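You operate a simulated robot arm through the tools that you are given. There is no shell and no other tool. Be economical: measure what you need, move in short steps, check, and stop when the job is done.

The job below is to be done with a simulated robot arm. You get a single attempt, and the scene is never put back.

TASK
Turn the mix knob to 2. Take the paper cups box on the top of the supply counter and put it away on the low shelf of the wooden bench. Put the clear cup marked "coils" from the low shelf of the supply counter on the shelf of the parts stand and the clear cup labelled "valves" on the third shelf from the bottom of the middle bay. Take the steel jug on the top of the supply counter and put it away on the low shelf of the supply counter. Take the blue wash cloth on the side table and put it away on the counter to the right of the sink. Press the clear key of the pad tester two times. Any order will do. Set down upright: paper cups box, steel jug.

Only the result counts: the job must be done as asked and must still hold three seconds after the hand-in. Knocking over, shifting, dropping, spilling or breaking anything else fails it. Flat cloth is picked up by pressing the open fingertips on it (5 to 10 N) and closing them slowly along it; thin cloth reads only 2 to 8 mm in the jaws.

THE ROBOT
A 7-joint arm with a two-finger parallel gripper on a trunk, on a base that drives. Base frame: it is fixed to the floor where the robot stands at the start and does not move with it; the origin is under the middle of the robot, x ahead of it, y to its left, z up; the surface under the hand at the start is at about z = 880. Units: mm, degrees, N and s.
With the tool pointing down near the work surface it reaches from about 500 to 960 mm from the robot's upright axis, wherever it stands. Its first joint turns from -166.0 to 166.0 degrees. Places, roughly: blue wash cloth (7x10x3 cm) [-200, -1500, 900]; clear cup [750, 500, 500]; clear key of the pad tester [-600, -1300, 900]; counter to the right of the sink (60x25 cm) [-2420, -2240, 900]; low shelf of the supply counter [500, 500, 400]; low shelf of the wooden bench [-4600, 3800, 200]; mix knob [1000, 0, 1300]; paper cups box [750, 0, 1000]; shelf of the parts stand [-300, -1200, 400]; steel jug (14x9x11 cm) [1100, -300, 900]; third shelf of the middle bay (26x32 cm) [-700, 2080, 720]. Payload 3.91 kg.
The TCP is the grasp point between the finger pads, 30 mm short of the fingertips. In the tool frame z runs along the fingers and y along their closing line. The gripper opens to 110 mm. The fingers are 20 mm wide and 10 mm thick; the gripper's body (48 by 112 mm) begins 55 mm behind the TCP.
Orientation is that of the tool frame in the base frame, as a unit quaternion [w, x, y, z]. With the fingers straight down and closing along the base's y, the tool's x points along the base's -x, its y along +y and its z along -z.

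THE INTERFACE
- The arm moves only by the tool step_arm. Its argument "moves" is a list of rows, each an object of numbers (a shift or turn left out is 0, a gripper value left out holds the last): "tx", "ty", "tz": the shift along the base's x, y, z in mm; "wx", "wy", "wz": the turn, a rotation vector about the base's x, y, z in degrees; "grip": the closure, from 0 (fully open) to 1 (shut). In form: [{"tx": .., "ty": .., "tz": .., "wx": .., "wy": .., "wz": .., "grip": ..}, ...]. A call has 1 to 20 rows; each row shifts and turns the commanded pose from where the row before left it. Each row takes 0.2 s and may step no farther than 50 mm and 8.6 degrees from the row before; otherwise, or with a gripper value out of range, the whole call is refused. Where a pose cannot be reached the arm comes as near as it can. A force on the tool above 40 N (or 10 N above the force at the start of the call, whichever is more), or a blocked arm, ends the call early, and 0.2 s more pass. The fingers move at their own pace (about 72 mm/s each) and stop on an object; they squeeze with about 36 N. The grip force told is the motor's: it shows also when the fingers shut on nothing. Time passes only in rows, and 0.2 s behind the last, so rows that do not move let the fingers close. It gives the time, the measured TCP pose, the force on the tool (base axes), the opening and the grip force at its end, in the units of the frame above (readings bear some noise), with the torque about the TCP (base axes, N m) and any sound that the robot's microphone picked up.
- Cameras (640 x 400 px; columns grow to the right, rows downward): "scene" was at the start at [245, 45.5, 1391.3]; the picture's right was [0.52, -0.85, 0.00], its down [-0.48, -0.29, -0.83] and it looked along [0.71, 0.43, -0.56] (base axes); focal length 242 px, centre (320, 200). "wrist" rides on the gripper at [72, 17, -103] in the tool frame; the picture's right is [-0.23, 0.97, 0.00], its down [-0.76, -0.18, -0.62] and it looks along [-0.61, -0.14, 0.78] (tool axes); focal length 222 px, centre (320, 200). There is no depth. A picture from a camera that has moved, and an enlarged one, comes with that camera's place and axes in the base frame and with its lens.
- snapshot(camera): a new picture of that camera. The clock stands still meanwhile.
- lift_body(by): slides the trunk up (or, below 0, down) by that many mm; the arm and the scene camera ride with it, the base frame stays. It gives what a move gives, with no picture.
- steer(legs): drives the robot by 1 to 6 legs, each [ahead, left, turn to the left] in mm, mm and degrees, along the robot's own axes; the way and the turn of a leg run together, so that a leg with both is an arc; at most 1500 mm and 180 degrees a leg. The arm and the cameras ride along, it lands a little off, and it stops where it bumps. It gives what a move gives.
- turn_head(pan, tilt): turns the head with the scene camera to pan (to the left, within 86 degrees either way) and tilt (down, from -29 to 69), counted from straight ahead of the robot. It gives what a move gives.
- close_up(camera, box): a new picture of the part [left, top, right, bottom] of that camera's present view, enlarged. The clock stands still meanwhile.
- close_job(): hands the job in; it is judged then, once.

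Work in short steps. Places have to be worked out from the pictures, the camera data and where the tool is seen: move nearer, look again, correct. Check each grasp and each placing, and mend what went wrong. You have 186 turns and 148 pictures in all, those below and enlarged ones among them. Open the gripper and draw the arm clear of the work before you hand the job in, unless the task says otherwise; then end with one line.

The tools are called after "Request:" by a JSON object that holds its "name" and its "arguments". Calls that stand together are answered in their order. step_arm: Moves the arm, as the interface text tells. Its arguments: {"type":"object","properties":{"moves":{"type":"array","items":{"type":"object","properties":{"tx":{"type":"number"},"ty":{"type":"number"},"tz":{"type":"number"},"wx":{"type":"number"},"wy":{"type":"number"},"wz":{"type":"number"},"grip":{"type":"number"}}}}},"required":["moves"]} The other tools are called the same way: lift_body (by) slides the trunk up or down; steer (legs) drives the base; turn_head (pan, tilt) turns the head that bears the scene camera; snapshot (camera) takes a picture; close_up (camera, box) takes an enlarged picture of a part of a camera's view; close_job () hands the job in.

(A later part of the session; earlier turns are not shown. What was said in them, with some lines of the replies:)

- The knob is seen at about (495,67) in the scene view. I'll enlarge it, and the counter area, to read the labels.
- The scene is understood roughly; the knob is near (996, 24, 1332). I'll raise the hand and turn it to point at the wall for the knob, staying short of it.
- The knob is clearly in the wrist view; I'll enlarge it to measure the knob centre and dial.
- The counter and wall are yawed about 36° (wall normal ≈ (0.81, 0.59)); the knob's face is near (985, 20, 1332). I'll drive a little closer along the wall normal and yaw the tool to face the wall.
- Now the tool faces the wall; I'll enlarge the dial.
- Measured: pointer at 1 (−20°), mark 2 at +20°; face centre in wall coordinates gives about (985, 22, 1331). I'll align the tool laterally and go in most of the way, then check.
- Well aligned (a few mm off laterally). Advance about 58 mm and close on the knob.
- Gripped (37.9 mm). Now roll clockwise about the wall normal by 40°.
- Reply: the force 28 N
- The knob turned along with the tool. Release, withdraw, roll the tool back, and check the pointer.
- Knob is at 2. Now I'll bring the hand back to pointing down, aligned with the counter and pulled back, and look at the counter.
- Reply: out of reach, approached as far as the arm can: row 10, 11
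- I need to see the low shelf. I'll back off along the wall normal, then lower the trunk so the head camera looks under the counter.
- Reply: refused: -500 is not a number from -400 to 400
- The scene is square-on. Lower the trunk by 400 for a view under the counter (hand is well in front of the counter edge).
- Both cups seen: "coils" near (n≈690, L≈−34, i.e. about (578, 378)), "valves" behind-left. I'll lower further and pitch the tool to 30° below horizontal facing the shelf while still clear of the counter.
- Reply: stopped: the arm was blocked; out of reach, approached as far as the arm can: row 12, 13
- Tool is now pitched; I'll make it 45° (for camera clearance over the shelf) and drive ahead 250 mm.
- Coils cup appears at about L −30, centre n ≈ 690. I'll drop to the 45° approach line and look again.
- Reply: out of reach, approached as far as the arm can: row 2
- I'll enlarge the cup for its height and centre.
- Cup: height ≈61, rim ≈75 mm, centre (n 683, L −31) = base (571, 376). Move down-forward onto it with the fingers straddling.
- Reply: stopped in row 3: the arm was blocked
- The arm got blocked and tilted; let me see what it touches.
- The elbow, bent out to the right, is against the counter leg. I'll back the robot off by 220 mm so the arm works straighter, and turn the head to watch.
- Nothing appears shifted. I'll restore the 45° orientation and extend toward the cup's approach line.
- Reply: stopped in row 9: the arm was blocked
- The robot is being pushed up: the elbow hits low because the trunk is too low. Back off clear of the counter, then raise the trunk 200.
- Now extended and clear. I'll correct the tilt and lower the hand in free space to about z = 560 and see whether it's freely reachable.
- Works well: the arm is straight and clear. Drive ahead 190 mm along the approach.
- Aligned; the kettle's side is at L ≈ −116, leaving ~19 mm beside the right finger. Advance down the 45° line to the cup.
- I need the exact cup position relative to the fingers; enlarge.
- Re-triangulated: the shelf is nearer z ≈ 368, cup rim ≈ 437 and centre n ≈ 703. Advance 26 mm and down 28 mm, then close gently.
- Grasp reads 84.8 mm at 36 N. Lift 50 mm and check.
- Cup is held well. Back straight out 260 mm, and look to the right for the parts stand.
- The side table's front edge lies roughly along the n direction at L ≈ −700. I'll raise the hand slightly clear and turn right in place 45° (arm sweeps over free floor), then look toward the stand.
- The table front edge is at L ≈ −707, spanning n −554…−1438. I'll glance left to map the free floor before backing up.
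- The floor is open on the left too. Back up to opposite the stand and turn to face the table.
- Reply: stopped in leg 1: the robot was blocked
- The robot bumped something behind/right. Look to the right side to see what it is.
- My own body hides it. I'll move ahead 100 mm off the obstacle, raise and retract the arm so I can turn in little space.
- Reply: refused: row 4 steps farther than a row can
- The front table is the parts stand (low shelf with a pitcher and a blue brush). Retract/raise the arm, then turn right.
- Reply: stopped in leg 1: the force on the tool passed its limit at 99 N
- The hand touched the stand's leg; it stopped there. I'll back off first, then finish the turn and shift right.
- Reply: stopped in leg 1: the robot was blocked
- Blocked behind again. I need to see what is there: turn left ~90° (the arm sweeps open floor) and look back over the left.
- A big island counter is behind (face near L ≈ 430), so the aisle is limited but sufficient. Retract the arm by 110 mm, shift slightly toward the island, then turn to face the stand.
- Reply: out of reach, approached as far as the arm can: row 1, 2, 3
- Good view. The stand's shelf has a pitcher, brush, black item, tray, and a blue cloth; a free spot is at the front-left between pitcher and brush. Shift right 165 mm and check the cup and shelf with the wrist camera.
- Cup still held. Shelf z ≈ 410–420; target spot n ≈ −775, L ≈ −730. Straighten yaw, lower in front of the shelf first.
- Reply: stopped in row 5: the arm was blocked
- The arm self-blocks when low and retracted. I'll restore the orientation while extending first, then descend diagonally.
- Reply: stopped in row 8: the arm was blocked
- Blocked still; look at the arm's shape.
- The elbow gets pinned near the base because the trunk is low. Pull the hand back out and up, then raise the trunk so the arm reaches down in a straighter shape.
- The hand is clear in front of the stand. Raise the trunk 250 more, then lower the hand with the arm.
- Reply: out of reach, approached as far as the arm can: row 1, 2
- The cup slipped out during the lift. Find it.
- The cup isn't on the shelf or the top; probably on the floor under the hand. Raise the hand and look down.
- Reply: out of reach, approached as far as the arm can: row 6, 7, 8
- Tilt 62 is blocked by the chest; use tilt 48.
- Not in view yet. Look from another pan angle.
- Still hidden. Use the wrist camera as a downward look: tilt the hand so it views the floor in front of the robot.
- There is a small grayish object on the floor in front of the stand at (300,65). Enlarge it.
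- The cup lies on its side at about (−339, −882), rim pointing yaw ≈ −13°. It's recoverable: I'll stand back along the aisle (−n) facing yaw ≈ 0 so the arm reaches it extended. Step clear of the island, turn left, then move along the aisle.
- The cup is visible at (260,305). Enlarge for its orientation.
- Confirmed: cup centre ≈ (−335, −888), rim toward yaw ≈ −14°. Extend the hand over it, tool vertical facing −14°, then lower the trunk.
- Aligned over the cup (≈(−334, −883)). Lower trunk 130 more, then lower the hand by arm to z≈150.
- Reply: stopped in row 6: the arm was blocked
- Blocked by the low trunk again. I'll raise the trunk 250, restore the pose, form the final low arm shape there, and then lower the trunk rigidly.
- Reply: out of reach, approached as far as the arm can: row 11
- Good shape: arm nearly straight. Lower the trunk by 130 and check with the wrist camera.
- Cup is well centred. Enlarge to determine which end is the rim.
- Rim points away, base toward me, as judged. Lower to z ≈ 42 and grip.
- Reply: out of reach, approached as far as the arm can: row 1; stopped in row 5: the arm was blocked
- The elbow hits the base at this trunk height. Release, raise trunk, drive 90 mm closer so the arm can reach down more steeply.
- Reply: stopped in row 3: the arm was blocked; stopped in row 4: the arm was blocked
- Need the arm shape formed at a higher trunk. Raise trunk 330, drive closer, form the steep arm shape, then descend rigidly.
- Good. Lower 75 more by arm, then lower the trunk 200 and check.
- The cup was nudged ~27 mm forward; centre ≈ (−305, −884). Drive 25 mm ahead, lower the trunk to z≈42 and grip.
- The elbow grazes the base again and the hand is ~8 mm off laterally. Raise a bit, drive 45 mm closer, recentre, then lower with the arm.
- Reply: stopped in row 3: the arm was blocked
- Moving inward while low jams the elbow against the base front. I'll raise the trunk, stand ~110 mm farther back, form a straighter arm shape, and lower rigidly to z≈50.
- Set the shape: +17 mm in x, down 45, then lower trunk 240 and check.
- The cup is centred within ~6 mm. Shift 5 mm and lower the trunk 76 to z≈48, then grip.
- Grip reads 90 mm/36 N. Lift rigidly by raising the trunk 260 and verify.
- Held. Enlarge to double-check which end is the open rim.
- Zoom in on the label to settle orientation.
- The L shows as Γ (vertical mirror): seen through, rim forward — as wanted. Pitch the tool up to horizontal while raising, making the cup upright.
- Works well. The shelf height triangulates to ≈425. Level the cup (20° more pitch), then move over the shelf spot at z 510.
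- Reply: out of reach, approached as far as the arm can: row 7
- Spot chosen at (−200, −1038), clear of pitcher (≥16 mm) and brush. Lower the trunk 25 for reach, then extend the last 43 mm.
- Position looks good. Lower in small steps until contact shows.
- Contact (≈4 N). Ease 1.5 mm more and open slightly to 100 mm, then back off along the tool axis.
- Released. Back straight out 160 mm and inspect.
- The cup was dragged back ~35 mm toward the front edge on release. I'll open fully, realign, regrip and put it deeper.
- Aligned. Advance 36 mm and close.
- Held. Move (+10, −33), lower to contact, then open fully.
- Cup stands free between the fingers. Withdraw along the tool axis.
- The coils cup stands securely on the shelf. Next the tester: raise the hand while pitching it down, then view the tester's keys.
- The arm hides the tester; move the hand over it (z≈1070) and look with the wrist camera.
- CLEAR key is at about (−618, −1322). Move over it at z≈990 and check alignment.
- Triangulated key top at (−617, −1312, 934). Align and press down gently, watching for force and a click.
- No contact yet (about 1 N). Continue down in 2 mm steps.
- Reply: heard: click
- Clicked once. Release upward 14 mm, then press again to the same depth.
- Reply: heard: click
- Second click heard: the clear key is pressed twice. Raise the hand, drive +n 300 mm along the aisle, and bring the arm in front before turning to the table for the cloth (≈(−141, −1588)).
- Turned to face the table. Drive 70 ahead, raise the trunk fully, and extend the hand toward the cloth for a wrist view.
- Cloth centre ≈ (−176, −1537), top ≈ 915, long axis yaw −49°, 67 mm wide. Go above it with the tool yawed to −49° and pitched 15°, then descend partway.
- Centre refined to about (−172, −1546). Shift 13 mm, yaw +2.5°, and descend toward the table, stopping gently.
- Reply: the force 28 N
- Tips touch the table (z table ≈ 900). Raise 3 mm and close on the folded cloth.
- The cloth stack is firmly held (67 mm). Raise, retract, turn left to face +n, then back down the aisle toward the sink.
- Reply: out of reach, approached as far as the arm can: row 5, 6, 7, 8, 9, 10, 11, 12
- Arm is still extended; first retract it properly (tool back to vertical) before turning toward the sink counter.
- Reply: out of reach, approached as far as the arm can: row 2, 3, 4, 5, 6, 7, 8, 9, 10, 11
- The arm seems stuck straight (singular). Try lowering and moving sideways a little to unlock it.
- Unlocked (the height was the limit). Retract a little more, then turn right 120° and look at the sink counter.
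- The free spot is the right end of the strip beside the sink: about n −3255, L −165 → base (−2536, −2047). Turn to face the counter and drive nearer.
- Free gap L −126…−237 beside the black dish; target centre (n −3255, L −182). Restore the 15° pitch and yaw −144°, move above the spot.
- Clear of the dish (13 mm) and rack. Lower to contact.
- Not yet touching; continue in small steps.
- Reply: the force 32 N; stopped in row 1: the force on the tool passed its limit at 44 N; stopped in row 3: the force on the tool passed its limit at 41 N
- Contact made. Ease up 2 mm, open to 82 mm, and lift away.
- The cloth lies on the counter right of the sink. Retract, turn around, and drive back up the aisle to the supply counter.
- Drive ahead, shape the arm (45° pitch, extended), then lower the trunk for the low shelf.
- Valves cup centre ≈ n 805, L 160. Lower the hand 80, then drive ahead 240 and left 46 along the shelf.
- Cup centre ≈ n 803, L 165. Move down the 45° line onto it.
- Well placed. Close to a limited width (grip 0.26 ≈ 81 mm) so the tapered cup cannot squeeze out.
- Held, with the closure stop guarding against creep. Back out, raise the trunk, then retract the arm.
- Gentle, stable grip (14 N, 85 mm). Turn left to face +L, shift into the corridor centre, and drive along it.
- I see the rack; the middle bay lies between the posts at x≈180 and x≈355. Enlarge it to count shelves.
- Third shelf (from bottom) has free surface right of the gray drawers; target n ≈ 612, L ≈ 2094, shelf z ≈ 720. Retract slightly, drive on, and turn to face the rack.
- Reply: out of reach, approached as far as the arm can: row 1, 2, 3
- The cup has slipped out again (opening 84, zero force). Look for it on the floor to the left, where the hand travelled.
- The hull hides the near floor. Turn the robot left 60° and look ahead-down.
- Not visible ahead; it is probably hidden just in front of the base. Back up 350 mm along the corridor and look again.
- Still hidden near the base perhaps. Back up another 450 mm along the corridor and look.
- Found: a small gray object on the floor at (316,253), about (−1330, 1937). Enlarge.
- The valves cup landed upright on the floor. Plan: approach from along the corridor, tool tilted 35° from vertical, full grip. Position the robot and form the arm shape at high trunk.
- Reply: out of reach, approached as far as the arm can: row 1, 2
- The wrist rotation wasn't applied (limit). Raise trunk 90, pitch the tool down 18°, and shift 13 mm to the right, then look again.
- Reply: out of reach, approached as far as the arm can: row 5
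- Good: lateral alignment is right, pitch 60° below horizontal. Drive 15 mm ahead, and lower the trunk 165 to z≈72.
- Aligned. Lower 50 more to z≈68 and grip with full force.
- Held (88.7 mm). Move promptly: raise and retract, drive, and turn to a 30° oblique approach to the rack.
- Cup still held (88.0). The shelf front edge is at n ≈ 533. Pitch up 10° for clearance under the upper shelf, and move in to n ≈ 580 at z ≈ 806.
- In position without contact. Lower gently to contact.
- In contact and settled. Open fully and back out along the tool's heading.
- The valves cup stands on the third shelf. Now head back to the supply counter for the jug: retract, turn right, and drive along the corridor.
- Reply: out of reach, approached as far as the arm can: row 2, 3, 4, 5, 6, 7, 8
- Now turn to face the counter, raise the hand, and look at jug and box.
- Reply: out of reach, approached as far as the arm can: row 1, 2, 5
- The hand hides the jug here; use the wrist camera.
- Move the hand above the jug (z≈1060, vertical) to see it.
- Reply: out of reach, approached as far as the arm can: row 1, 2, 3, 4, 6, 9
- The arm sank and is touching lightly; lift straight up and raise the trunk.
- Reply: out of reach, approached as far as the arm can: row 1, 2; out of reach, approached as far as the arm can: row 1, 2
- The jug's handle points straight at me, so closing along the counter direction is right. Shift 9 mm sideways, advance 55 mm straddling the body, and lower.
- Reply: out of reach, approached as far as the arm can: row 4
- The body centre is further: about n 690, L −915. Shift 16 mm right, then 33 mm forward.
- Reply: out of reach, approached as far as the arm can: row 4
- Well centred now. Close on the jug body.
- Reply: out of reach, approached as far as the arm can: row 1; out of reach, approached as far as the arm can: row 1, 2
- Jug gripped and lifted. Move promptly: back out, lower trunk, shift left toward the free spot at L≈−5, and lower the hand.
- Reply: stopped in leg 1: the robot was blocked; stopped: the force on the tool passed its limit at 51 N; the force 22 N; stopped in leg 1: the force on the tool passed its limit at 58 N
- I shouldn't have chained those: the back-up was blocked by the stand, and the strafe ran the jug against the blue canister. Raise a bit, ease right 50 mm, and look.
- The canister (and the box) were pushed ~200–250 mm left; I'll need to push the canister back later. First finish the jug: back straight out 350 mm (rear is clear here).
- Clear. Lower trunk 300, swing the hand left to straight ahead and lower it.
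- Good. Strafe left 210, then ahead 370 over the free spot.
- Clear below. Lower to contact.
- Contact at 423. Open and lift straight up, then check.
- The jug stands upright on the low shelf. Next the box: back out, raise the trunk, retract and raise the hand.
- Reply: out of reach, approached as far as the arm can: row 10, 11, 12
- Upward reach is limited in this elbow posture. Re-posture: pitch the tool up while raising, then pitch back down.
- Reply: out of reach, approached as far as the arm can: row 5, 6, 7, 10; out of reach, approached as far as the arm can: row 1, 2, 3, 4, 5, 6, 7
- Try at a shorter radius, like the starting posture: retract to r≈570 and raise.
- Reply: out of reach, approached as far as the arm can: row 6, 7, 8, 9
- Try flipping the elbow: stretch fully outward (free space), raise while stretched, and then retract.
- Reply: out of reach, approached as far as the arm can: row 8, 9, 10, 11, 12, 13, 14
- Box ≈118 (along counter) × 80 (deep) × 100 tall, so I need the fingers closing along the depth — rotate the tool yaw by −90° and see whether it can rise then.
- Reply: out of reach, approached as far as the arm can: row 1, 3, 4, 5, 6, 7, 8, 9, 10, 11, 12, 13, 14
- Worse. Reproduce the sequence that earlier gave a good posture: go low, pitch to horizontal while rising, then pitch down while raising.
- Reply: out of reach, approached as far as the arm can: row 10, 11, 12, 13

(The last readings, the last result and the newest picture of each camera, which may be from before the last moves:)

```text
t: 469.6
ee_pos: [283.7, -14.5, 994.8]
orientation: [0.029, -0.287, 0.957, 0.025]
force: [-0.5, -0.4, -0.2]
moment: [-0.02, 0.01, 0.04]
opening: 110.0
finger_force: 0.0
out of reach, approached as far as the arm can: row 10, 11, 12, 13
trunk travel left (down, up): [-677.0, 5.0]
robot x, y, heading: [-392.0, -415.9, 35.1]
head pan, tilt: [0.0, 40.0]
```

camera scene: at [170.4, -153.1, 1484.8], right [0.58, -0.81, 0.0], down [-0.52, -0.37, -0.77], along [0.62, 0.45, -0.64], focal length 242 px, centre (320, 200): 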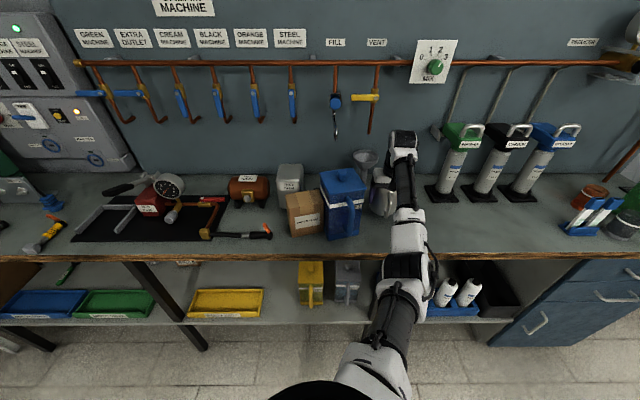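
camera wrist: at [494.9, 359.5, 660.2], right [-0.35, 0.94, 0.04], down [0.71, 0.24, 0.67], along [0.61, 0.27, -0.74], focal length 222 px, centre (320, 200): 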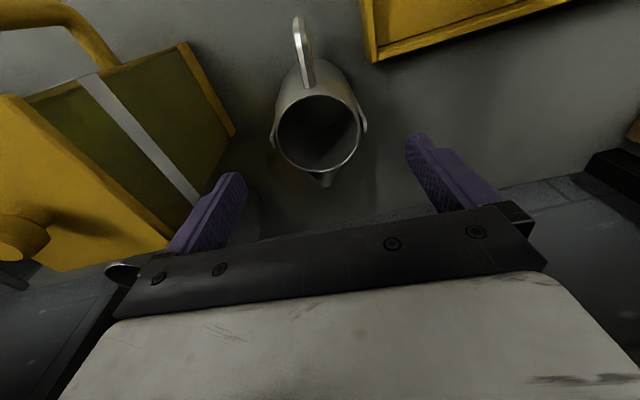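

Still limited to z≈995 — but I can slide in from the box's left side at z≈955 with fingers front/back. First measure the box with a scene close-up.

Request:
{"name": "step_arm", "arguments": {"moves": [{"wz": -8.2, "tz": -10}, {"wz": -8.2, "tz": -10}, {"wz": -8.2, "tz": -10}, {"wz": -8.2, "tz": -10}, {"wz": -8.2}, {"wz": -8.2}, {"wz": -8.2}, {"wz": -8.2}, {"wz": -8.2}, {"wz": -8.2}, {"wz": -8.0}, {}]}}

Request:
{"name": "close_up", "arguments": {"camera": "scene", "box": [200, 60, 440, 210]}}

```text
t: 472.2
ee_pos: [283.9, -14.3, 958.1]
orientation: [0.036, 0.474, 0.88, -0.005]
force: [1.2, -0.5, 1.4]
moment: [0.01, -0.04, -0.02]
opening: 110.1
finger_force: 0.0
trunk travel left (down, up): [-677.0, 5.0]
robot x, y, heading: [-391.9, -417.0, 34.9]
head pan, tilt: [0.0, 40.0]
```

```text
2.67 times, centred on (320, 135) of scene
camera zoom: at [-182.2, -270.5, 1484.8], right [0.58, -0.82, 0.0], down [-0.53, -0.37, -0.77], along [0.63, 0.44, -0.64], focal length 645 px, centre (320, 373)
```

zoom: 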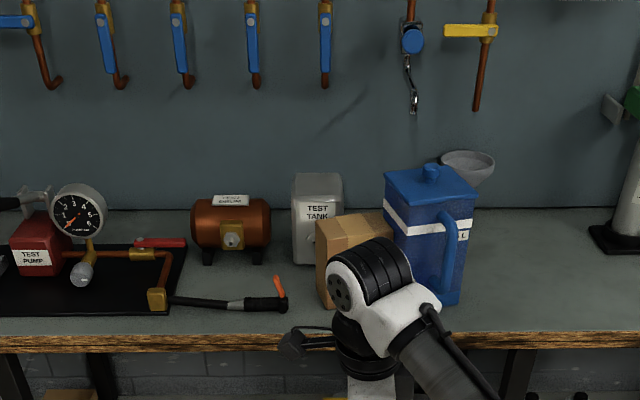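

Box: left face L ≈ −136, front n ≈ 568, top ≈ 1001. Drive so the hand sits just left of the box with fingers at n 553/663.

Request:
{"name": "steer", "arguments": {"legs": [[0, 78, 0], [385, 0, 0]]}}

Request:
{"name": "snapshot", "arguments": {"camera": "wrist"}}

```text
t: 475.5
ee_pos: [543.8, 268.3, 955.1]
orientation: [0.036, 0.472, 0.881, -0.003]
force: [0.3, -0.1, -0.3]
moment: [0.0, 0.0, 0.0]
opening: 109.9
finger_force: 0.1
trunk travel left (down, up): [-677.0, 5.0]
robot x, y, heading: [-124.2, -136.9, 35.3]
head pan, tilt: [0.0, 40.0]
```

```text
8 pictures are left
camera wrist: at [512.3, 342.3, 1053.9], right [0.94, 0.35, 0.04], down [0.23, -0.71, 0.67], along [0.26, -0.62, -0.74], focal length 222 px, centre (320, 200)
```

wrist: 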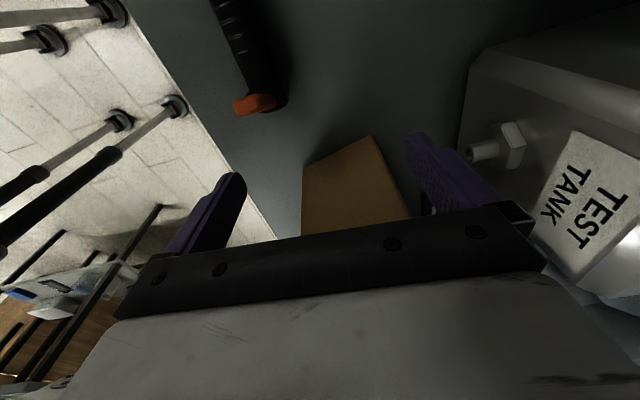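

The box is yawed ~10°; its left-face midpoint is ≈(561, 264). Align (shift, yaw +12°), slide in 67 mm along the box axis, and grip.

Request:
{"name": "step_arm", "arguments": {"moves": [{"tx": 2, "ty": 11, "wz": 6}, {"wz": 5.9}, {"tx": 16, "ty": -15.6}, {"tx": 16, "ty": -15.6}, {"tx": 16, "ty": -15.6}, {}]}}

Request:
{"name": "snapshot", "arguments": {"camera": "wrist"}}

```text
t: 476.9
ee_pos: [594.0, 231.1, 958.1]
orientation: [0.038, 0.378, 0.925, 0.001]
force: [-2.6, 2.6, 8.6]
moment: [-0.2, 0.2, -0.12]
opening: 109.9
finger_force: 0.1
trunk travel left (down, up): [-677.0, 5.0]
robot x, y, heading: [-130.3, -134.2, 35.1]
head pan, tilt: [0.0, 40.0]
```

```text
7 pictures are left
camera wrist: at [546.4, 296.7, 1055.1], right [0.84, 0.54, 0.04], down [0.37, -0.64, 0.67], along [0.39, -0.55, -0.74], focal length 222 px, centre (320, 200)
```

wrist: 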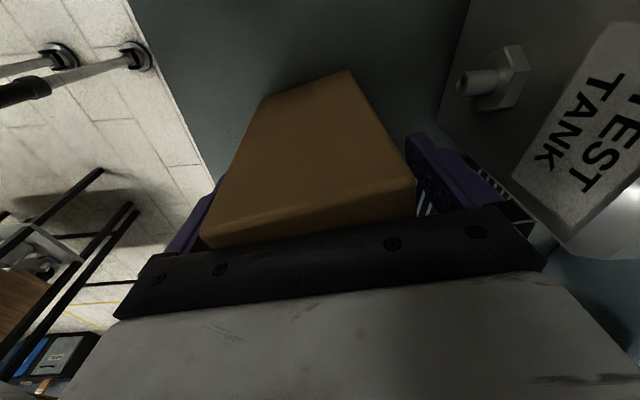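

Fingers straddle the box front and back. Close and lift.

Request:
{"name": "step_arm", "arguments": {"moves": [{"grip": 0.15}, {"grip": 1}, {}, {}, {}]}}

Request:
{"name": "step_arm", "arguments": {"moves": [{"tz": 10}, {"tz": 10}, {"tz": 5}, {}]}}

```text
t: 478.1
ee_pos: [593.7, 231.2, 958.7]
orientation: [0.038, 0.379, 0.925, 0.001]
force: [2.8, 0.2, 14.5]
moment: [-0.37, 0.16, 0.29]
opening: 71.6
finger_force: 35.8
trunk travel left (down, up): [-677.0, 5.0]
robot x, y, heading: [-123.1, -136.6, 35.0]
head pan, tilt: [0.0, 40.0]
```

```text
t: 479.1
ee_pos: [595.2, 231.9, 971.9]
orientation: [0.037, 0.378, 0.925, 0.002]
force: [0.1, 0.2, -3.4]
moment: [0.04, 0.04, 0.0]
opening: 71.3
finger_force: 36.1
out of reach, approached as far as the arm can: row 2, 3
trunk travel left (down, up): [-677.0, 5.0]
robot x, y, heading: [-126.3, -135.8, 35.3]
head pan, tilt: [0.0, 40.0]
```

Box gripped (71 mm) and lifted. Raise the trunk the last bit, back out 200 mm, turn left, and drive along the corridor.

Request:
{"name": "lift_body", "arguments": {"by": 4}}

Request:
{"name": "steer", "arguments": {"legs": [[-200, 0, 0]]}}

Request:
{"name": "steer", "arguments": {"legs": [[0, 0, 91], [0, -270, 0], [1500, 0, 0], [1350, 0, 0]]}}

Request:
{"name": "turn_head", "arguments": {"pan": 20, "tilt": 20}}

Request:
{"name": "snapshot", "arguments": {"camera": "scene"}}

```text
t: 479.6
ee_pos: [594.3, 232.8, 975.4]
orientation: [0.036, 0.378, 0.925, 0.002]
force: [1.1, -0.8, -3.6]
moment: [0.07, 0.07, 0.01]
opening: 71.5
finger_force: 36.2
trunk travel left (down, up): [-681.0, 1.0]
robot x, y, heading: [-127.8, -137.7, 35.4]
head pan, tilt: [0.0, 40.0]
```

```text
t: 481.2
ee_pos: [434.7, 116.1, 975.5]
orientation: [0.036, 0.379, 0.925, 0.002]
force: [0.0, 0.0, -3.3]
moment: [0.06, 0.02, -0.01]
opening: 71.6
finger_force: 35.9
trunk travel left (down, up): [-681.0, 1.0]
robot x, y, heading: [-288.2, -250.7, 35.1]
head pan, tilt: [0.0, 40.0]
```

```text
t: 501.3
ee_pos: [-2237.4, 2873.7, 975.3]
orientation: [0.024, -0.415, 0.909, 0.028]
force: [-0.1, 0.0, -3.4]
moment: [-0.05, 0.03, 0.01]
opening: 71.0
finger_force: 37.0
trunk travel left (down, up): [-681.0, 1.0]
robot x, y, heading: [-1821.1, 2179.6, 129.1]
head pan, tilt: [0.0, 40.0]
```

```text
t: 502.1
ee_pos: [-2236.0, 2873.7, 976.4]
orientation: [0.024, -0.416, 0.909, 0.028]
force: [-1.1, -0.5, -3.3]
moment: [-0.05, 0.01, -0.01]
opening: 70.8
finger_force: 35.5
trunk travel left (down, up): [-681.0, 1.0]
robot x, y, heading: [-1825.0, 2180.8, 129.2]
head pan, tilt: [20.0, 20.0]
```

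```text
6 pictures are left
camera scene: at [-2010.7, 2357.1, 1520.1], right [0.52, 0.86, 0.0], down [0.29, -0.18, -0.94], along [-0.81, 0.48, -0.34], focal length 242 px, centre (320, 200)
```

scene: 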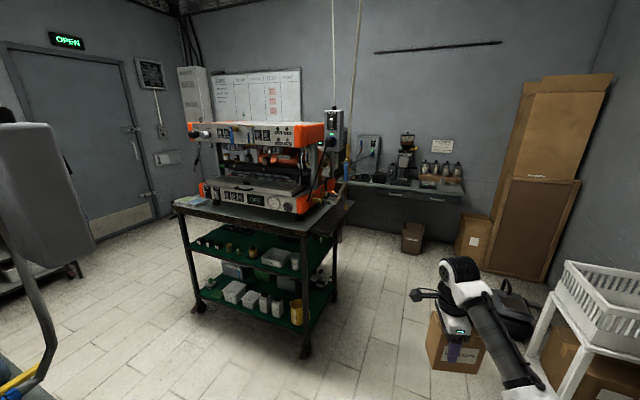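

The far desk behind the machine bench should be the wooden bench. Enlarge that area.

Request:
{"name": "close_up", "arguments": {"camera": "scene", "box": [290, 130, 530, 280]}}

```text
2.67 times, centred on (410, 205) of scene
camera zoom: at [-2010.7, 2357.1, 1520.1], right [0.52, 0.86, 0.0], down [0.29, -0.18, -0.94], along [-0.81, 0.48, -0.34], focal length 645 px, centre (80, 187)
```

zoom: 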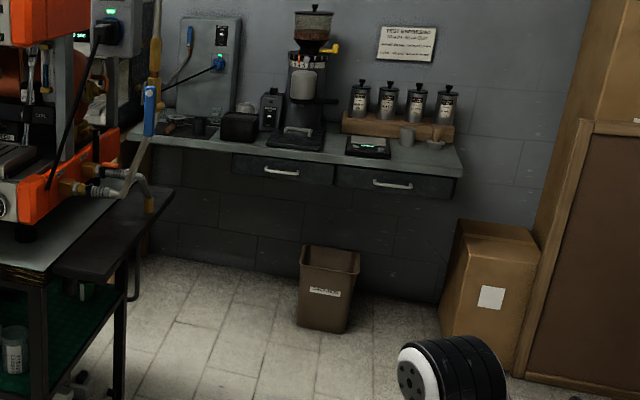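

The wooden bench must be behind the machine bench, by the far wall. I'll go around the machine bench's left side over the open floor.

Request:
{"name": "steer", "arguments": {"legs": [[0, 0, -3.2], [563, 0, 0], [0, 0, 90], [1500, 0, 0], [550, 0, 0], [0, 0, -60]]}}

Request:
{"name": "turn_head", "arguments": {"pan": -25, "tilt": 20}}

Request:
{"name": "snapshot", "arguments": {"camera": "scene"}}

```text
t: 507.8
ee_pos: [-2886.1, 2964.5, 973.1]
orientation: [0.028, -0.671, 0.74, 0.022]
force: [4.2, -1.7, -3.6]
moment: [-0.12, -0.16, 0.1]
opening: 70.0
finger_force: 36.4
trunk travel left (down, up): [-681.0, 1.0]
robot x, y, heading: [-2154.7, 2635.7, 165.0]
head pan, tilt: [20.0, 20.0]
stopped in leg 3: the force on the tool passed its limit at 80 N (the readings are from after the stop); the commanded pose is now the measured one
```

```text
t: 508.9
ee_pos: [-2885.9, 2963.9, 973.0]
orientation: [0.028, -0.672, 0.74, 0.023]
force: [9.6, -3.2, -7.2]
moment: [-0.15, -0.41, 0.15]
opening: 70.0
finger_force: 35.7
trunk travel left (down, up): [-681.0, 1.0]
robot x, y, heading: [-2152.7, 2631.5, 164.8]
head pan, tilt: [-25.0, 20.0]
```

```text
4 pictures are left
camera scene: at [-2387.6, 2739.1, 1520.2], right [0.65, 0.76, 0.0], down [0.26, -0.22, -0.94], along [-0.72, 0.61, -0.34], focal length 242 px, centre (320, 200)
```

scene: 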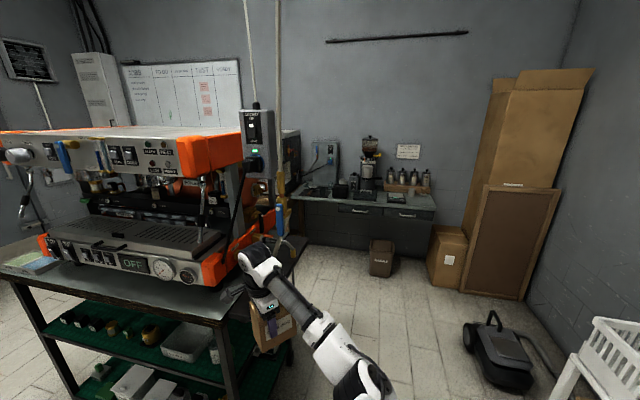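

The box bumped the machine bench's corner; it's still held. Back off along the arm, turn to −n, and go around the bench's left side.

Request:
{"name": "steer", "arguments": {"legs": [[-250, 0, 0], [0, 0, 51], [0, -120, 0], [1500, 0, 0], [800, 0, 0], [0, 0, -90]]}}

```text
t: 516.8
ee_pos: [-2983.8, 2116.7, 972.8]
orientation: [-0.013, 0.924, -0.382, -0.032]
force: [0.2, 0.9, -2.4]
moment: [-0.08, -0.05, 0.02]
opening: 69.6
finger_force: 36.2
trunk travel left (down, up): [-681.0, 1.0]
robot x, y, heading: [-2264.0, 2475.9, -144.5]
head pan, tilt: [-25.0, 20.0]
stopped in leg 4: the robot was blocked; the commanded pose is now the measured one
```

Blocked by something at low level; shift 170 mm toward the machine bench side and continue.

Request:
{"name": "steer", "arguments": {"legs": [[-60, 0, 0], [0, -200, 0], [1500, 0, 0], [500, 0, 0]]}}

Request:
{"name": "turn_head", "arguments": {"pan": -50, "tilt": 25}}

Request:
{"name": "snapshot", "arguments": {"camera": "scene"}}

```text
t: 529.0
ee_pos: [-4683.4, 1191.0, 971.6]
orientation: [-0.015, 0.921, -0.389, -0.033]
force: [-0.9, -0.1, -3.2]
moment: [-0.05, -0.04, 0.02]
opening: 69.9
finger_force: 36.0
trunk travel left (down, up): [-681.0, 1.0]
robot x, y, heading: [-3961.3, 1537.7, -145.8]
head pan, tilt: [-25.0, 20.0]
```

```text
t: 529.9
ee_pos: [-4683.0, 1191.6, 971.5]
orientation: [-0.016, 0.921, -0.388, -0.033]
force: [-0.1, 0.6, -3.4]
moment: [-0.05, -0.07, 0.02]
opening: 69.7
finger_force: 36.0
trunk travel left (down, up): [-681.0, 1.0]
robot x, y, heading: [-3957.9, 1541.1, -145.6]
head pan, tilt: [-50.0, 25.0]
```

```text
3 pictures are left
camera scene: at [-4187.0, 1467.2, 1512.1], right [0.27, 0.96, 0.0], down [0.41, -0.11, -0.91], along [-0.87, 0.24, -0.42], focal length 242 px, centre (320, 200)
```

scene: 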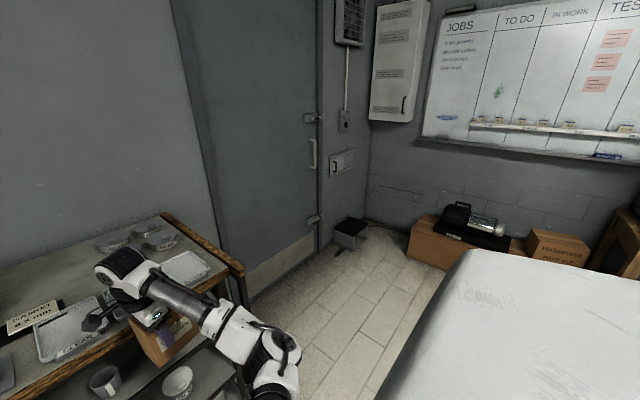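

I see a low wooden bench along the far wall under the whiteboard. Turn to face it, approach, and look.

Request:
{"name": "steer", "arguments": {"legs": [[0, 0, -88.4], [900, 0, 0]]}}

Request:
{"name": "turn_head", "arguments": {"pan": -25, "tilt": 35}}

Request:
{"name": "snapshot", "arguments": {"camera": "scene"}}

```text
t: 538.6
ee_pos: [-4822.4, 3003.2, 972.1]
orientation: [0.034, -0.379, 0.925, 0.012]
force: [0.6, -0.1, -3.5]
moment: [-0.06, 0.08, -0.02]
opening: 69.8
finger_force: 36.0
trunk travel left (down, up): [-681.0, 1.0]
robot x, y, heading: [-4468.8, 2280.7, 125.1]
head pan, tilt: [-50.0, 25.0]
```

```text
t: 539.5
ee_pos: [-4821.1, 3004.6, 971.1]
orientation: [0.034, -0.379, 0.925, 0.012]
force: [-0.2, -0.4, -3.6]
moment: [0.0, 0.02, -0.01]
opening: 69.9
finger_force: 36.1
trunk travel left (down, up): [-681.0, 1.0]
robot x, y, heading: [-4470.4, 2280.7, 124.6]
head pan, tilt: [-25.0, 35.0]
```

```text
2 pictures are left
camera scene: at [-4582.2, 2505.8, 1496.3], right [0.99, 0.17, 0.0], down [0.1, -0.57, -0.82], along [-0.14, 0.81, -0.57], focal length 242 px, centre (320, 200)
```

scene: 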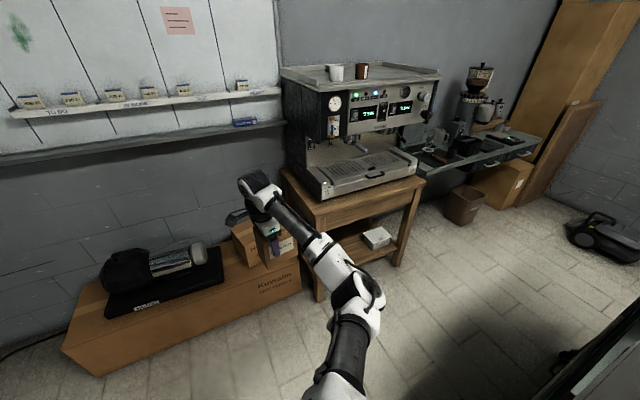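

The wooden bench holds the second machine; its low shelf (z≈200) is free left of a white box. I'll turn to 98°, lower trunk and arm in front of it, then drive in diagonally.

Request:
{"name": "steer", "arguments": {"legs": [[0, 0, -26.6]]}}

Request:
{"name": "lift_body", "arguments": {"by": -286}}

Request:
{"name": "step_arm", "arguments": {"moves": [{"wz": 8.5, "tz": -20}, {"wz": 8.5, "tz": -20}, {"tz": -40}, {"tz": -40}, {"tz": -40}, {"tz": -40}, {"tz": -40}, {"tz": -40}, {"tz": -40}, {"tz": -30}, {}]}}

```text
t: 541.2
ee_pos: [-4458.0, 3085.6, 971.2]
orientation: [0.035, -0.155, 0.987, 0.004]
force: [0.3, 0.0, -3.2]
moment: [-0.02, 0.08, 0.03]
opening: 69.9
finger_force: 36.0
trunk travel left (down, up): [-681.0, 1.0]
robot x, y, heading: [-4472.9, 2279.3, 98.1]
head pan, tilt: [-25.0, 35.0]
```

```text
t: 544.1
ee_pos: [-4458.2, 3083.9, 686.1]
orientation: [0.036, -0.154, 0.987, 0.004]
force: [-0.2, -0.4, -3.3]
moment: [-0.03, 0.08, -0.01]
opening: 69.9
finger_force: 35.9
trunk travel left (down, up): [-395.0, 287.0]
robot x, y, heading: [-4471.1, 2279.7, 98.2]
head pan, tilt: [-25.0, 35.0]
```

```text
t: 546.5
ee_pos: [-4457.4, 3081.7, 335.8]
orientation: [0.034, -0.299, 0.954, 0.009]
force: [0.4, -0.1, -2.6]
moment: [-0.01, 0.09, 0.01]
opening: 69.7
finger_force: 35.3
trunk travel left (down, up): [-395.0, 287.0]
robot x, y, heading: [-4466.1, 2280.8, 98.0]
head pan, tilt: [-25.0, 35.0]
```

As planned. Drive in diagonally toward the shelf spot.

Request:
{"name": "steer", "arguments": {"legs": [[538, 112, 0]]}}

Request:
{"name": "snapshot", "arguments": {"camera": "scene"}}

```text
t: 549.7
ee_pos: [-4643.9, 3603.1, 336.4]
orientation: [0.035, -0.3, 0.953, 0.009]
force: [0.2, 1.0, -3.4]
moment: [-0.05, 0.06, 0.01]
opening: 69.8
finger_force: 36.7
trunk travel left (down, up): [-395.0, 287.0]
robot x, y, heading: [-4651.1, 2803.9, 98.1]
head pan, tilt: [-25.0, 35.0]
```

```text
1 pictures are left
camera scene: at [-4653.3, 3052.1, 1210.3], right [0.96, -0.29, 0.0], down [-0.17, -0.55, -0.82], along [0.24, 0.78, -0.57], focal length 242 px, centre (320, 200)
```

scene: 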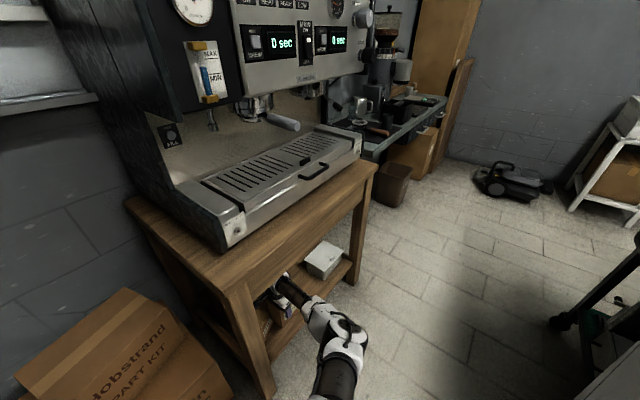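

The box is under the bench over the shelf. Lower to contact.

Request:
{"name": "step_arm", "arguments": {"moves": [{"tz": -20}, {"tz": -20}, {"tz": -10}, {"tz": -6}, {}]}}

Request:
{"name": "step_arm", "arguments": {"moves": [{"tz": -5}, {"tz": -5}, {}]}}

```text
t: 550.4
ee_pos: [-4639.2, 3609.2, 302.0]
orientation: [0.038, -0.297, 0.954, 0.019]
force: [3.6, -3.5, 24.9]
moment: [0.84, 0.65, 0.12]
opening: 70.1
finger_force: 36.0
trunk travel left (down, up): [-395.0, 287.0]
robot x, y, heading: [-4654.2, 2804.5, 98.1]
head pan, tilt: [-25.0, 35.0]
stopped in row 3: the force on the tool passed its limit at 50 N (the readings are from after the stop); the commanded pose is now the measured one
```

```text
t: 550.8
ee_pos: [-4637.6, 3612.2, 301.9]
orientation: [0.037, -0.296, 0.954, 0.021]
force: [2.4, -1.9, 20.2]
moment: [0.68, 0.45, 0.02]
opening: 69.7
finger_force: 35.8
trunk travel left (down, up): [-395.0, 287.0]
robot x, y, heading: [-4655.0, 2797.5, 98.1]
head pan, tilt: [-25.0, 35.0]
stopped in row 1: the force on the tool passed its limit at 46 N (the readings are from after the stop); the commanded pose is now the measured one
```

Contact at shelf level (≈237). Ease up, open, slide out sideways along +n past the box, then withdraw toward the front.

Request:
{"name": "step_arm", "arguments": {"moves": [{"tz": 2, "grip": 0.25}, {}, {"grip": 0.08}, {}, {"tx": 24, "ty": 17.5}, {"tx": 24, "ty": 17.5}, {"tx": 24, "ty": 17.5}, {"tx": 8, "ty": 6}, {}]}}

```text
t: 552.8
ee_pos: [-4566.6, 3659.1, 306.5]
orientation: [0.036, -0.297, 0.954, 0.017]
force: [-0.2, -0.3, -0.7]
moment: [-0.01, 0.01, 0.04]
opening: 101.0
finger_force: 0.2
out of reach, approached as far as the arm can: row 7, 8
trunk travel left (down, up): [-395.0, 287.0]
robot x, y, heading: [-4651.8, 2798.6, 97.9]
head pan, tilt: [-25.0, 35.0]
```

Clear of the box's end barely; shift the robot 25 mm further in +n, then pull the hand straight out toward the front with the arm.

Request:
{"name": "steer", "arguments": {"legs": [[12, -24, 0]]}}

Request:
{"name": "step_arm", "arguments": {"moves": [{"tx": 20, "ty": -28}, {"tx": 20, "ty": -28}, {"tx": 20, "ty": -28}, {"tx": 20, "ty": -28}, {"tx": 20, "ty": -28}, {"tx": 20, "ty": -28}, {}]}}

Request:
{"name": "close_up", "arguments": {"camera": "scene", "box": [180, 200, 380, 400]}}

```text
t: 553.6
ee_pos: [-4545.2, 3674.5, 305.9]
orientation: [0.036, -0.297, 0.954, 0.017]
force: [-0.1, -0.1, 0.3]
moment: [-0.01, 0.01, 0.0]
opening: 101.3
finger_force: 0.0
trunk travel left (down, up): [-395.0, 287.0]
robot x, y, heading: [-4632.7, 2813.9, 98.3]
head pan, tilt: [-25.0, 35.0]
```

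```text
t: 555.2
ee_pos: [-4425.2, 3506.7, 302.3]
orientation: [0.037, -0.298, 0.954, 0.016]
force: [-0.6, 0.1, 0.4]
moment: [0.0, 0.0, 0.01]
opening: 101.1
finger_force: 0.1
trunk travel left (down, up): [-395.0, 287.0]
robot x, y, heading: [-4633.0, 2813.4, 97.9]
head pan, tilt: [-25.0, 35.0]
```

```text
2.00 times, centred on (280, 300) of scene
camera zoom: at [-4631.0, 3066.7, 1210.4], right [0.96, -0.29, 0.0], down [-0.17, -0.55, -0.82], along [0.24, 0.78, -0.57], focal length 484 px, centre (400, 0)
```

zoom: 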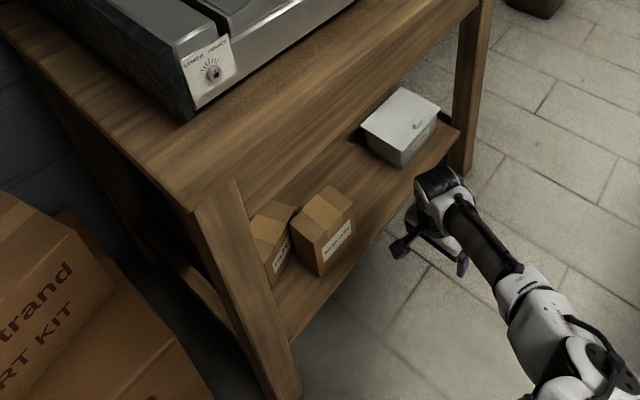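

The paper-cups box stands upright on the wooden bench's low shelf. No pictures remain, but I can try to put the canister back using measured positions. First raise trunk and hand, and retrace the path.

Request:
{"name": "lift_body", "arguments": {"by": 280}}

Request:
{"name": "step_arm", "arguments": {"moves": [{"tz": 40}, {"tz": 40}, {"tz": 40}, {"tz": 40}, {"tz": 40}, {"tz": 40}, {"tz": 40}, {"tz": 40}, {"tz": 40, "grip": 0.45}, {}]}}

Request:
{"name": "steer", "arguments": {"legs": [[-535, -92, 0], [0, 0, 28]]}}

```text
t: 558.1
ee_pos: [-4423.9, 3507.1, 582.8]
orientation: [0.036, -0.297, 0.954, 0.016]
force: [-0.7, -0.3, -0.1]
moment: [-0.01, 0.0, -0.01]
opening: 101.3
finger_force: 0.1
trunk travel left (down, up): [-675.0, 7.0]
robot x, y, heading: [-4633.9, 2817.2, 98.0]
head pan, tilt: [-25.0, 35.0]
```

```text
t: 560.3
ee_pos: [-4423.8, 3506.7, 945.3]
orientation: [0.037, -0.296, 0.954, 0.017]
force: [0.3, 0.0, 0.8]
moment: [-0.01, 0.0, 0.04]
opening: 60.7
finger_force: 0.2
trunk travel left (down, up): [-675.0, 7.0]
robot x, y, heading: [-4633.2, 2815.8, 98.0]
head pan, tilt: [-25.0, 35.0]
```

```text
t: 564.8
ee_pos: [-4601.5, 3008.0, 945.1]
orientation: [0.031, -0.513, 0.857, 0.025]
force: [0.7, -0.2, -0.5]
moment: [-0.01, 0.0, 0.01]
opening: 60.7
finger_force: 0.1
trunk travel left (down, up): [-675.0, 7.0]
robot x, y, heading: [-4467.6, 2296.7, 125.1]
head pan, tilt: [-25.0, 35.0]
```

Now back down to L≈3580, turn left to −n heading, and reverse along +n.

Request:
{"name": "steer", "arguments": {"legs": [[-905, 0, 0], [0, 0, 90.5], [-1500, 0, 0], [-480, 0, 0]]}}

```text
t: 583.1
ee_pos: [-3039.4, 2575.0, 945.4]
orientation: [-0.005, 0.969, -0.244, -0.039]
force: [-0.3, 0.3, 0.2]
moment: [0.01, 0.03, -0.03]
opening: 60.5
finger_force: 0.1
trunk travel left (down, up): [-675.0, 7.0]
robot x, y, heading: [-2332.1, 2706.4, -145.0]
head pan, tilt: [-25.0, 35.0]
```

Good. Step over, turn to face +L, centre in the corridor, and back along it.

Request:
{"name": "steer", "arguments": {"legs": [[-100, 160, 0], [0, 0, -89], [0, -100, 0], [-1500, 0, 0], [-1500, 0, 0]]}}

```text
t: 604.1
ee_pos: [-481.4, 914.2, 945.8]
orientation: [0.03, -0.514, 0.857, 0.024]
force: [0.2, -0.4, -1.2]
moment: [0.01, 0.01, 0.02]
opening: 60.5
finger_force: 0.0
trunk travel left (down, up): [-675.0, 7.0]
robot x, y, heading: [-347.3, 201.0, 125.3]
head pan, tilt: [-25.0, 35.0]
```

Back a little more, step away from the counter, and turn to face it.

Request:
{"name": "steer", "arguments": {"legs": [[-270, 0, 0], [0, 190, 0], [0, 0, -89.3]]}}

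Request:
{"name": "step_arm", "arguments": {"moves": [{"wz": -8.2}, {"wz": -8.2}, {"wz": -8.2}, {"wz": -2}, {}]}}

```text
t: 611.6
ee_pos: [361.6, 18.8, 943.3]
orientation: [0.039, 0.233, 0.972, -0.004]
force: [0.3, -0.3, -0.5]
moment: [0.0, -0.02, -0.02]
opening: 60.4
finger_force: 0.1
trunk travel left (down, up): [-675.0, 7.0]
robot x, y, heading: [-347.4, -128.0, 36.4]
head pan, tilt: [-25.0, 35.0]
```

```text
t: 612.8
ee_pos: [362.9, 18.8, 945.5]
orientation: [0.036, 0.451, 0.892, -0.013]
force: [0.2, -0.3, 0.5]
moment: [-0.01, -0.04, 0.04]
opening: 60.6
finger_force: 0.0
trunk travel left (down, up): [-675.0, 7.0]
robot x, y, heading: [-345.5, -126.2, 36.4]
head pan, tilt: [-25.0, 35.0]
```

Aligned at L ≈ −198. Drive ahead 335 to bring the fingers left of the canister, then push it right by strafing.

Request:
{"name": "steer", "arguments": {"legs": [[333, 0, 0]]}}

Request:
{"name": "steer", "arguments": {"legs": [[0, -60, 0]]}}

```text
t: 615.0
ee_pos: [629.9, 219.7, 944.6]
orientation: [0.037, 0.449, 0.892, -0.013]
force: [0.3, 0.7, 0.5]
moment: [0.01, 0.01, 0.0]
opening: 60.5
finger_force: 0.2
trunk travel left (down, up): [-675.0, 7.0]
robot x, y, heading: [-77.9, 71.9, 36.1]
head pan, tilt: [-25.0, 35.0]
```

```text
t: 616.1
ee_pos: [664.5, 172.0, 943.8]
orientation: [0.038, 0.449, 0.893, -0.013]
force: [-0.1, 0.5, 0.4]
moment: [0.04, 0.01, 0.01]
opening: 60.5
finger_force: 0.1
trunk travel left (down, up): [-675.0, 7.0]
robot x, y, heading: [-43.7, 25.4, 36.5]
head pan, tilt: [-25.0, 35.0]
```

No contact force yet. Probe in small arm steps to find the canister's side.

Request:
{"name": "step_arm", "arguments": {"moves": [{"tx": 5.9, "ty": -8.1}]}}

Request:
{"name": "step_arm", "arguments": {"moves": [{"tx": 5.9, "ty": -8.1}]}}

Request:
{"name": "step_arm", "arguments": {"moves": [{"tx": 5.9, "ty": -8.1}]}}

Request:
{"name": "step_arm", "arguments": {"moves": [{"tx": 5.9, "ty": -8.1}]}}

```text
t: 616.5
ee_pos: [670.2, 164.0, 944.1]
orientation: [0.037, 0.45, 0.892, -0.014]
force: [-1.1, 0.4, 0.7]
moment: [-0.04, -0.02, 0.0]
opening: 60.5
finger_force: 0.1
trunk travel left (down, up): [-675.0, 7.0]
robot x, y, heading: [-41.5, 25.6, 36.5]
head pan, tilt: [-25.0, 35.0]
```

```text
t: 616.9
ee_pos: [677.2, 155.6, 944.3]
orientation: [0.038, 0.45, 0.892, -0.014]
force: [-0.5, -0.8, -0.3]
moment: [-0.02, -0.04, -0.05]
opening: 60.5
finger_force: 0.1
trunk travel left (down, up): [-675.0, 7.0]
robot x, y, heading: [-44.5, 24.1, 36.4]
head pan, tilt: [-25.0, 35.0]
```

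```text
t: 617.3
ee_pos: [683.2, 148.6, 944.7]
orientation: [0.039, 0.45, 0.892, -0.014]
force: [-0.7, -0.2, -0.7]
moment: [-0.01, -0.03, 0.02]
opening: 60.5
finger_force: 0.0
trunk travel left (down, up): [-675.0, 7.0]
robot x, y, heading: [-41.5, 23.9, 36.5]
head pan, tilt: [-25.0, 35.0]
```

```text
t: 617.7
ee_pos: [688.5, 139.3, 943.2]
orientation: [0.038, 0.449, 0.892, -0.012]
force: [0.6, -0.8, -0.9]
moment: [-0.02, 0.0, 0.0]
opening: 60.3
finger_force: 0.1
trunk travel left (down, up): [-675.0, 7.0]
robot x, y, heading: [-40.4, 26.5, 36.8]
head pan, tilt: [-25.0, 35.0]
```

Contact force can't be distinguished (the canister is light). Using the geometry, push until the finger face reaches the canister's original left side (L ≈ −484), then back away.

Request:
{"name": "steer", "arguments": {"legs": [[0, -90, 0]]}}

Request:
{"name": "steer", "arguments": {"legs": [[0, -90, 0]]}}

```text
t: 619.1
ee_pos: [742.3, 66.9, 945.0]
orientation: [0.037, 0.45, 0.892, -0.013]
force: [1.1, 0.3, -0.2]
moment: [0.03, 0.02, 0.0]
opening: 60.3
finger_force: 0.1
trunk travel left (down, up): [-675.0, 7.0]
robot x, y, heading: [10.8, -48.0, 36.5]
head pan, tilt: [-25.0, 35.0]
```

```text
t: 620.5
ee_pos: [796.4, -6.7, 942.6]
orientation: [0.037, 0.449, 0.893, -0.013]
force: [0.7, -0.1, 0.7]
moment: [0.03, -0.02, -0.01]
opening: 60.5
finger_force: 0.1
trunk travel left (down, up): [-675.0, 7.0]
robot x, y, heading: [62.8, -117.5, 36.4]
head pan, tilt: [-25.0, 35.0]
```

Reached L ≈ −474. Step off to the left, back away from the counter, open the gripper.

Request:
{"name": "steer", "arguments": {"legs": [[0, 45, 0], [-330, 0, 0]]}}

Request:
{"name": "step_arm", "arguments": {"moves": [{"grip": 0}, {}, {}]}}

```text
t: 623.3
ee_pos: [499.9, -168.8, 945.3]
orientation: [0.038, 0.451, 0.891, -0.013]
force: [-0.6, -0.1, 0.6]
moment: [-0.04, 0.0, 0.04]
opening: 60.4
finger_force: 0.0
trunk travel left (down, up): [-675.0, 7.0]
robot x, y, heading: [-231.6, -284.4, 36.3]
head pan, tilt: [-25.0, 35.0]
```

```text
t: 624.1
ee_pos: [499.0, -168.2, 943.9]
orientation: [0.038, 0.451, 0.892, -0.013]
force: [-0.7, 0.0, -0.2]
moment: [0.03, 0.0, -0.02]
opening: 110.2
finger_force: 0.0
trunk travel left (down, up): [-675.0, 7.0]
robot x, y, heading: [-230.9, -280.5, 36.2]
head pan, tilt: [-25.0, 35.0]
```

The arm is clear of the counter with the gripper open, so I'm handing in.

Request:
{"name": "close_job", "arguments": {}}

```text
The job is handed in.
```

I did all seven parts of the job, but something else got shifted on the way, so it may not pass. The jug pushed the blue canister about 24 cm along the supply counter; I pushed it back by measured position with no pictures left, so its final spot is unchecked. Both cups dropped to the floor once and looked intact. The hand or the held box bumped the parts stand leg and the machine bench corner.
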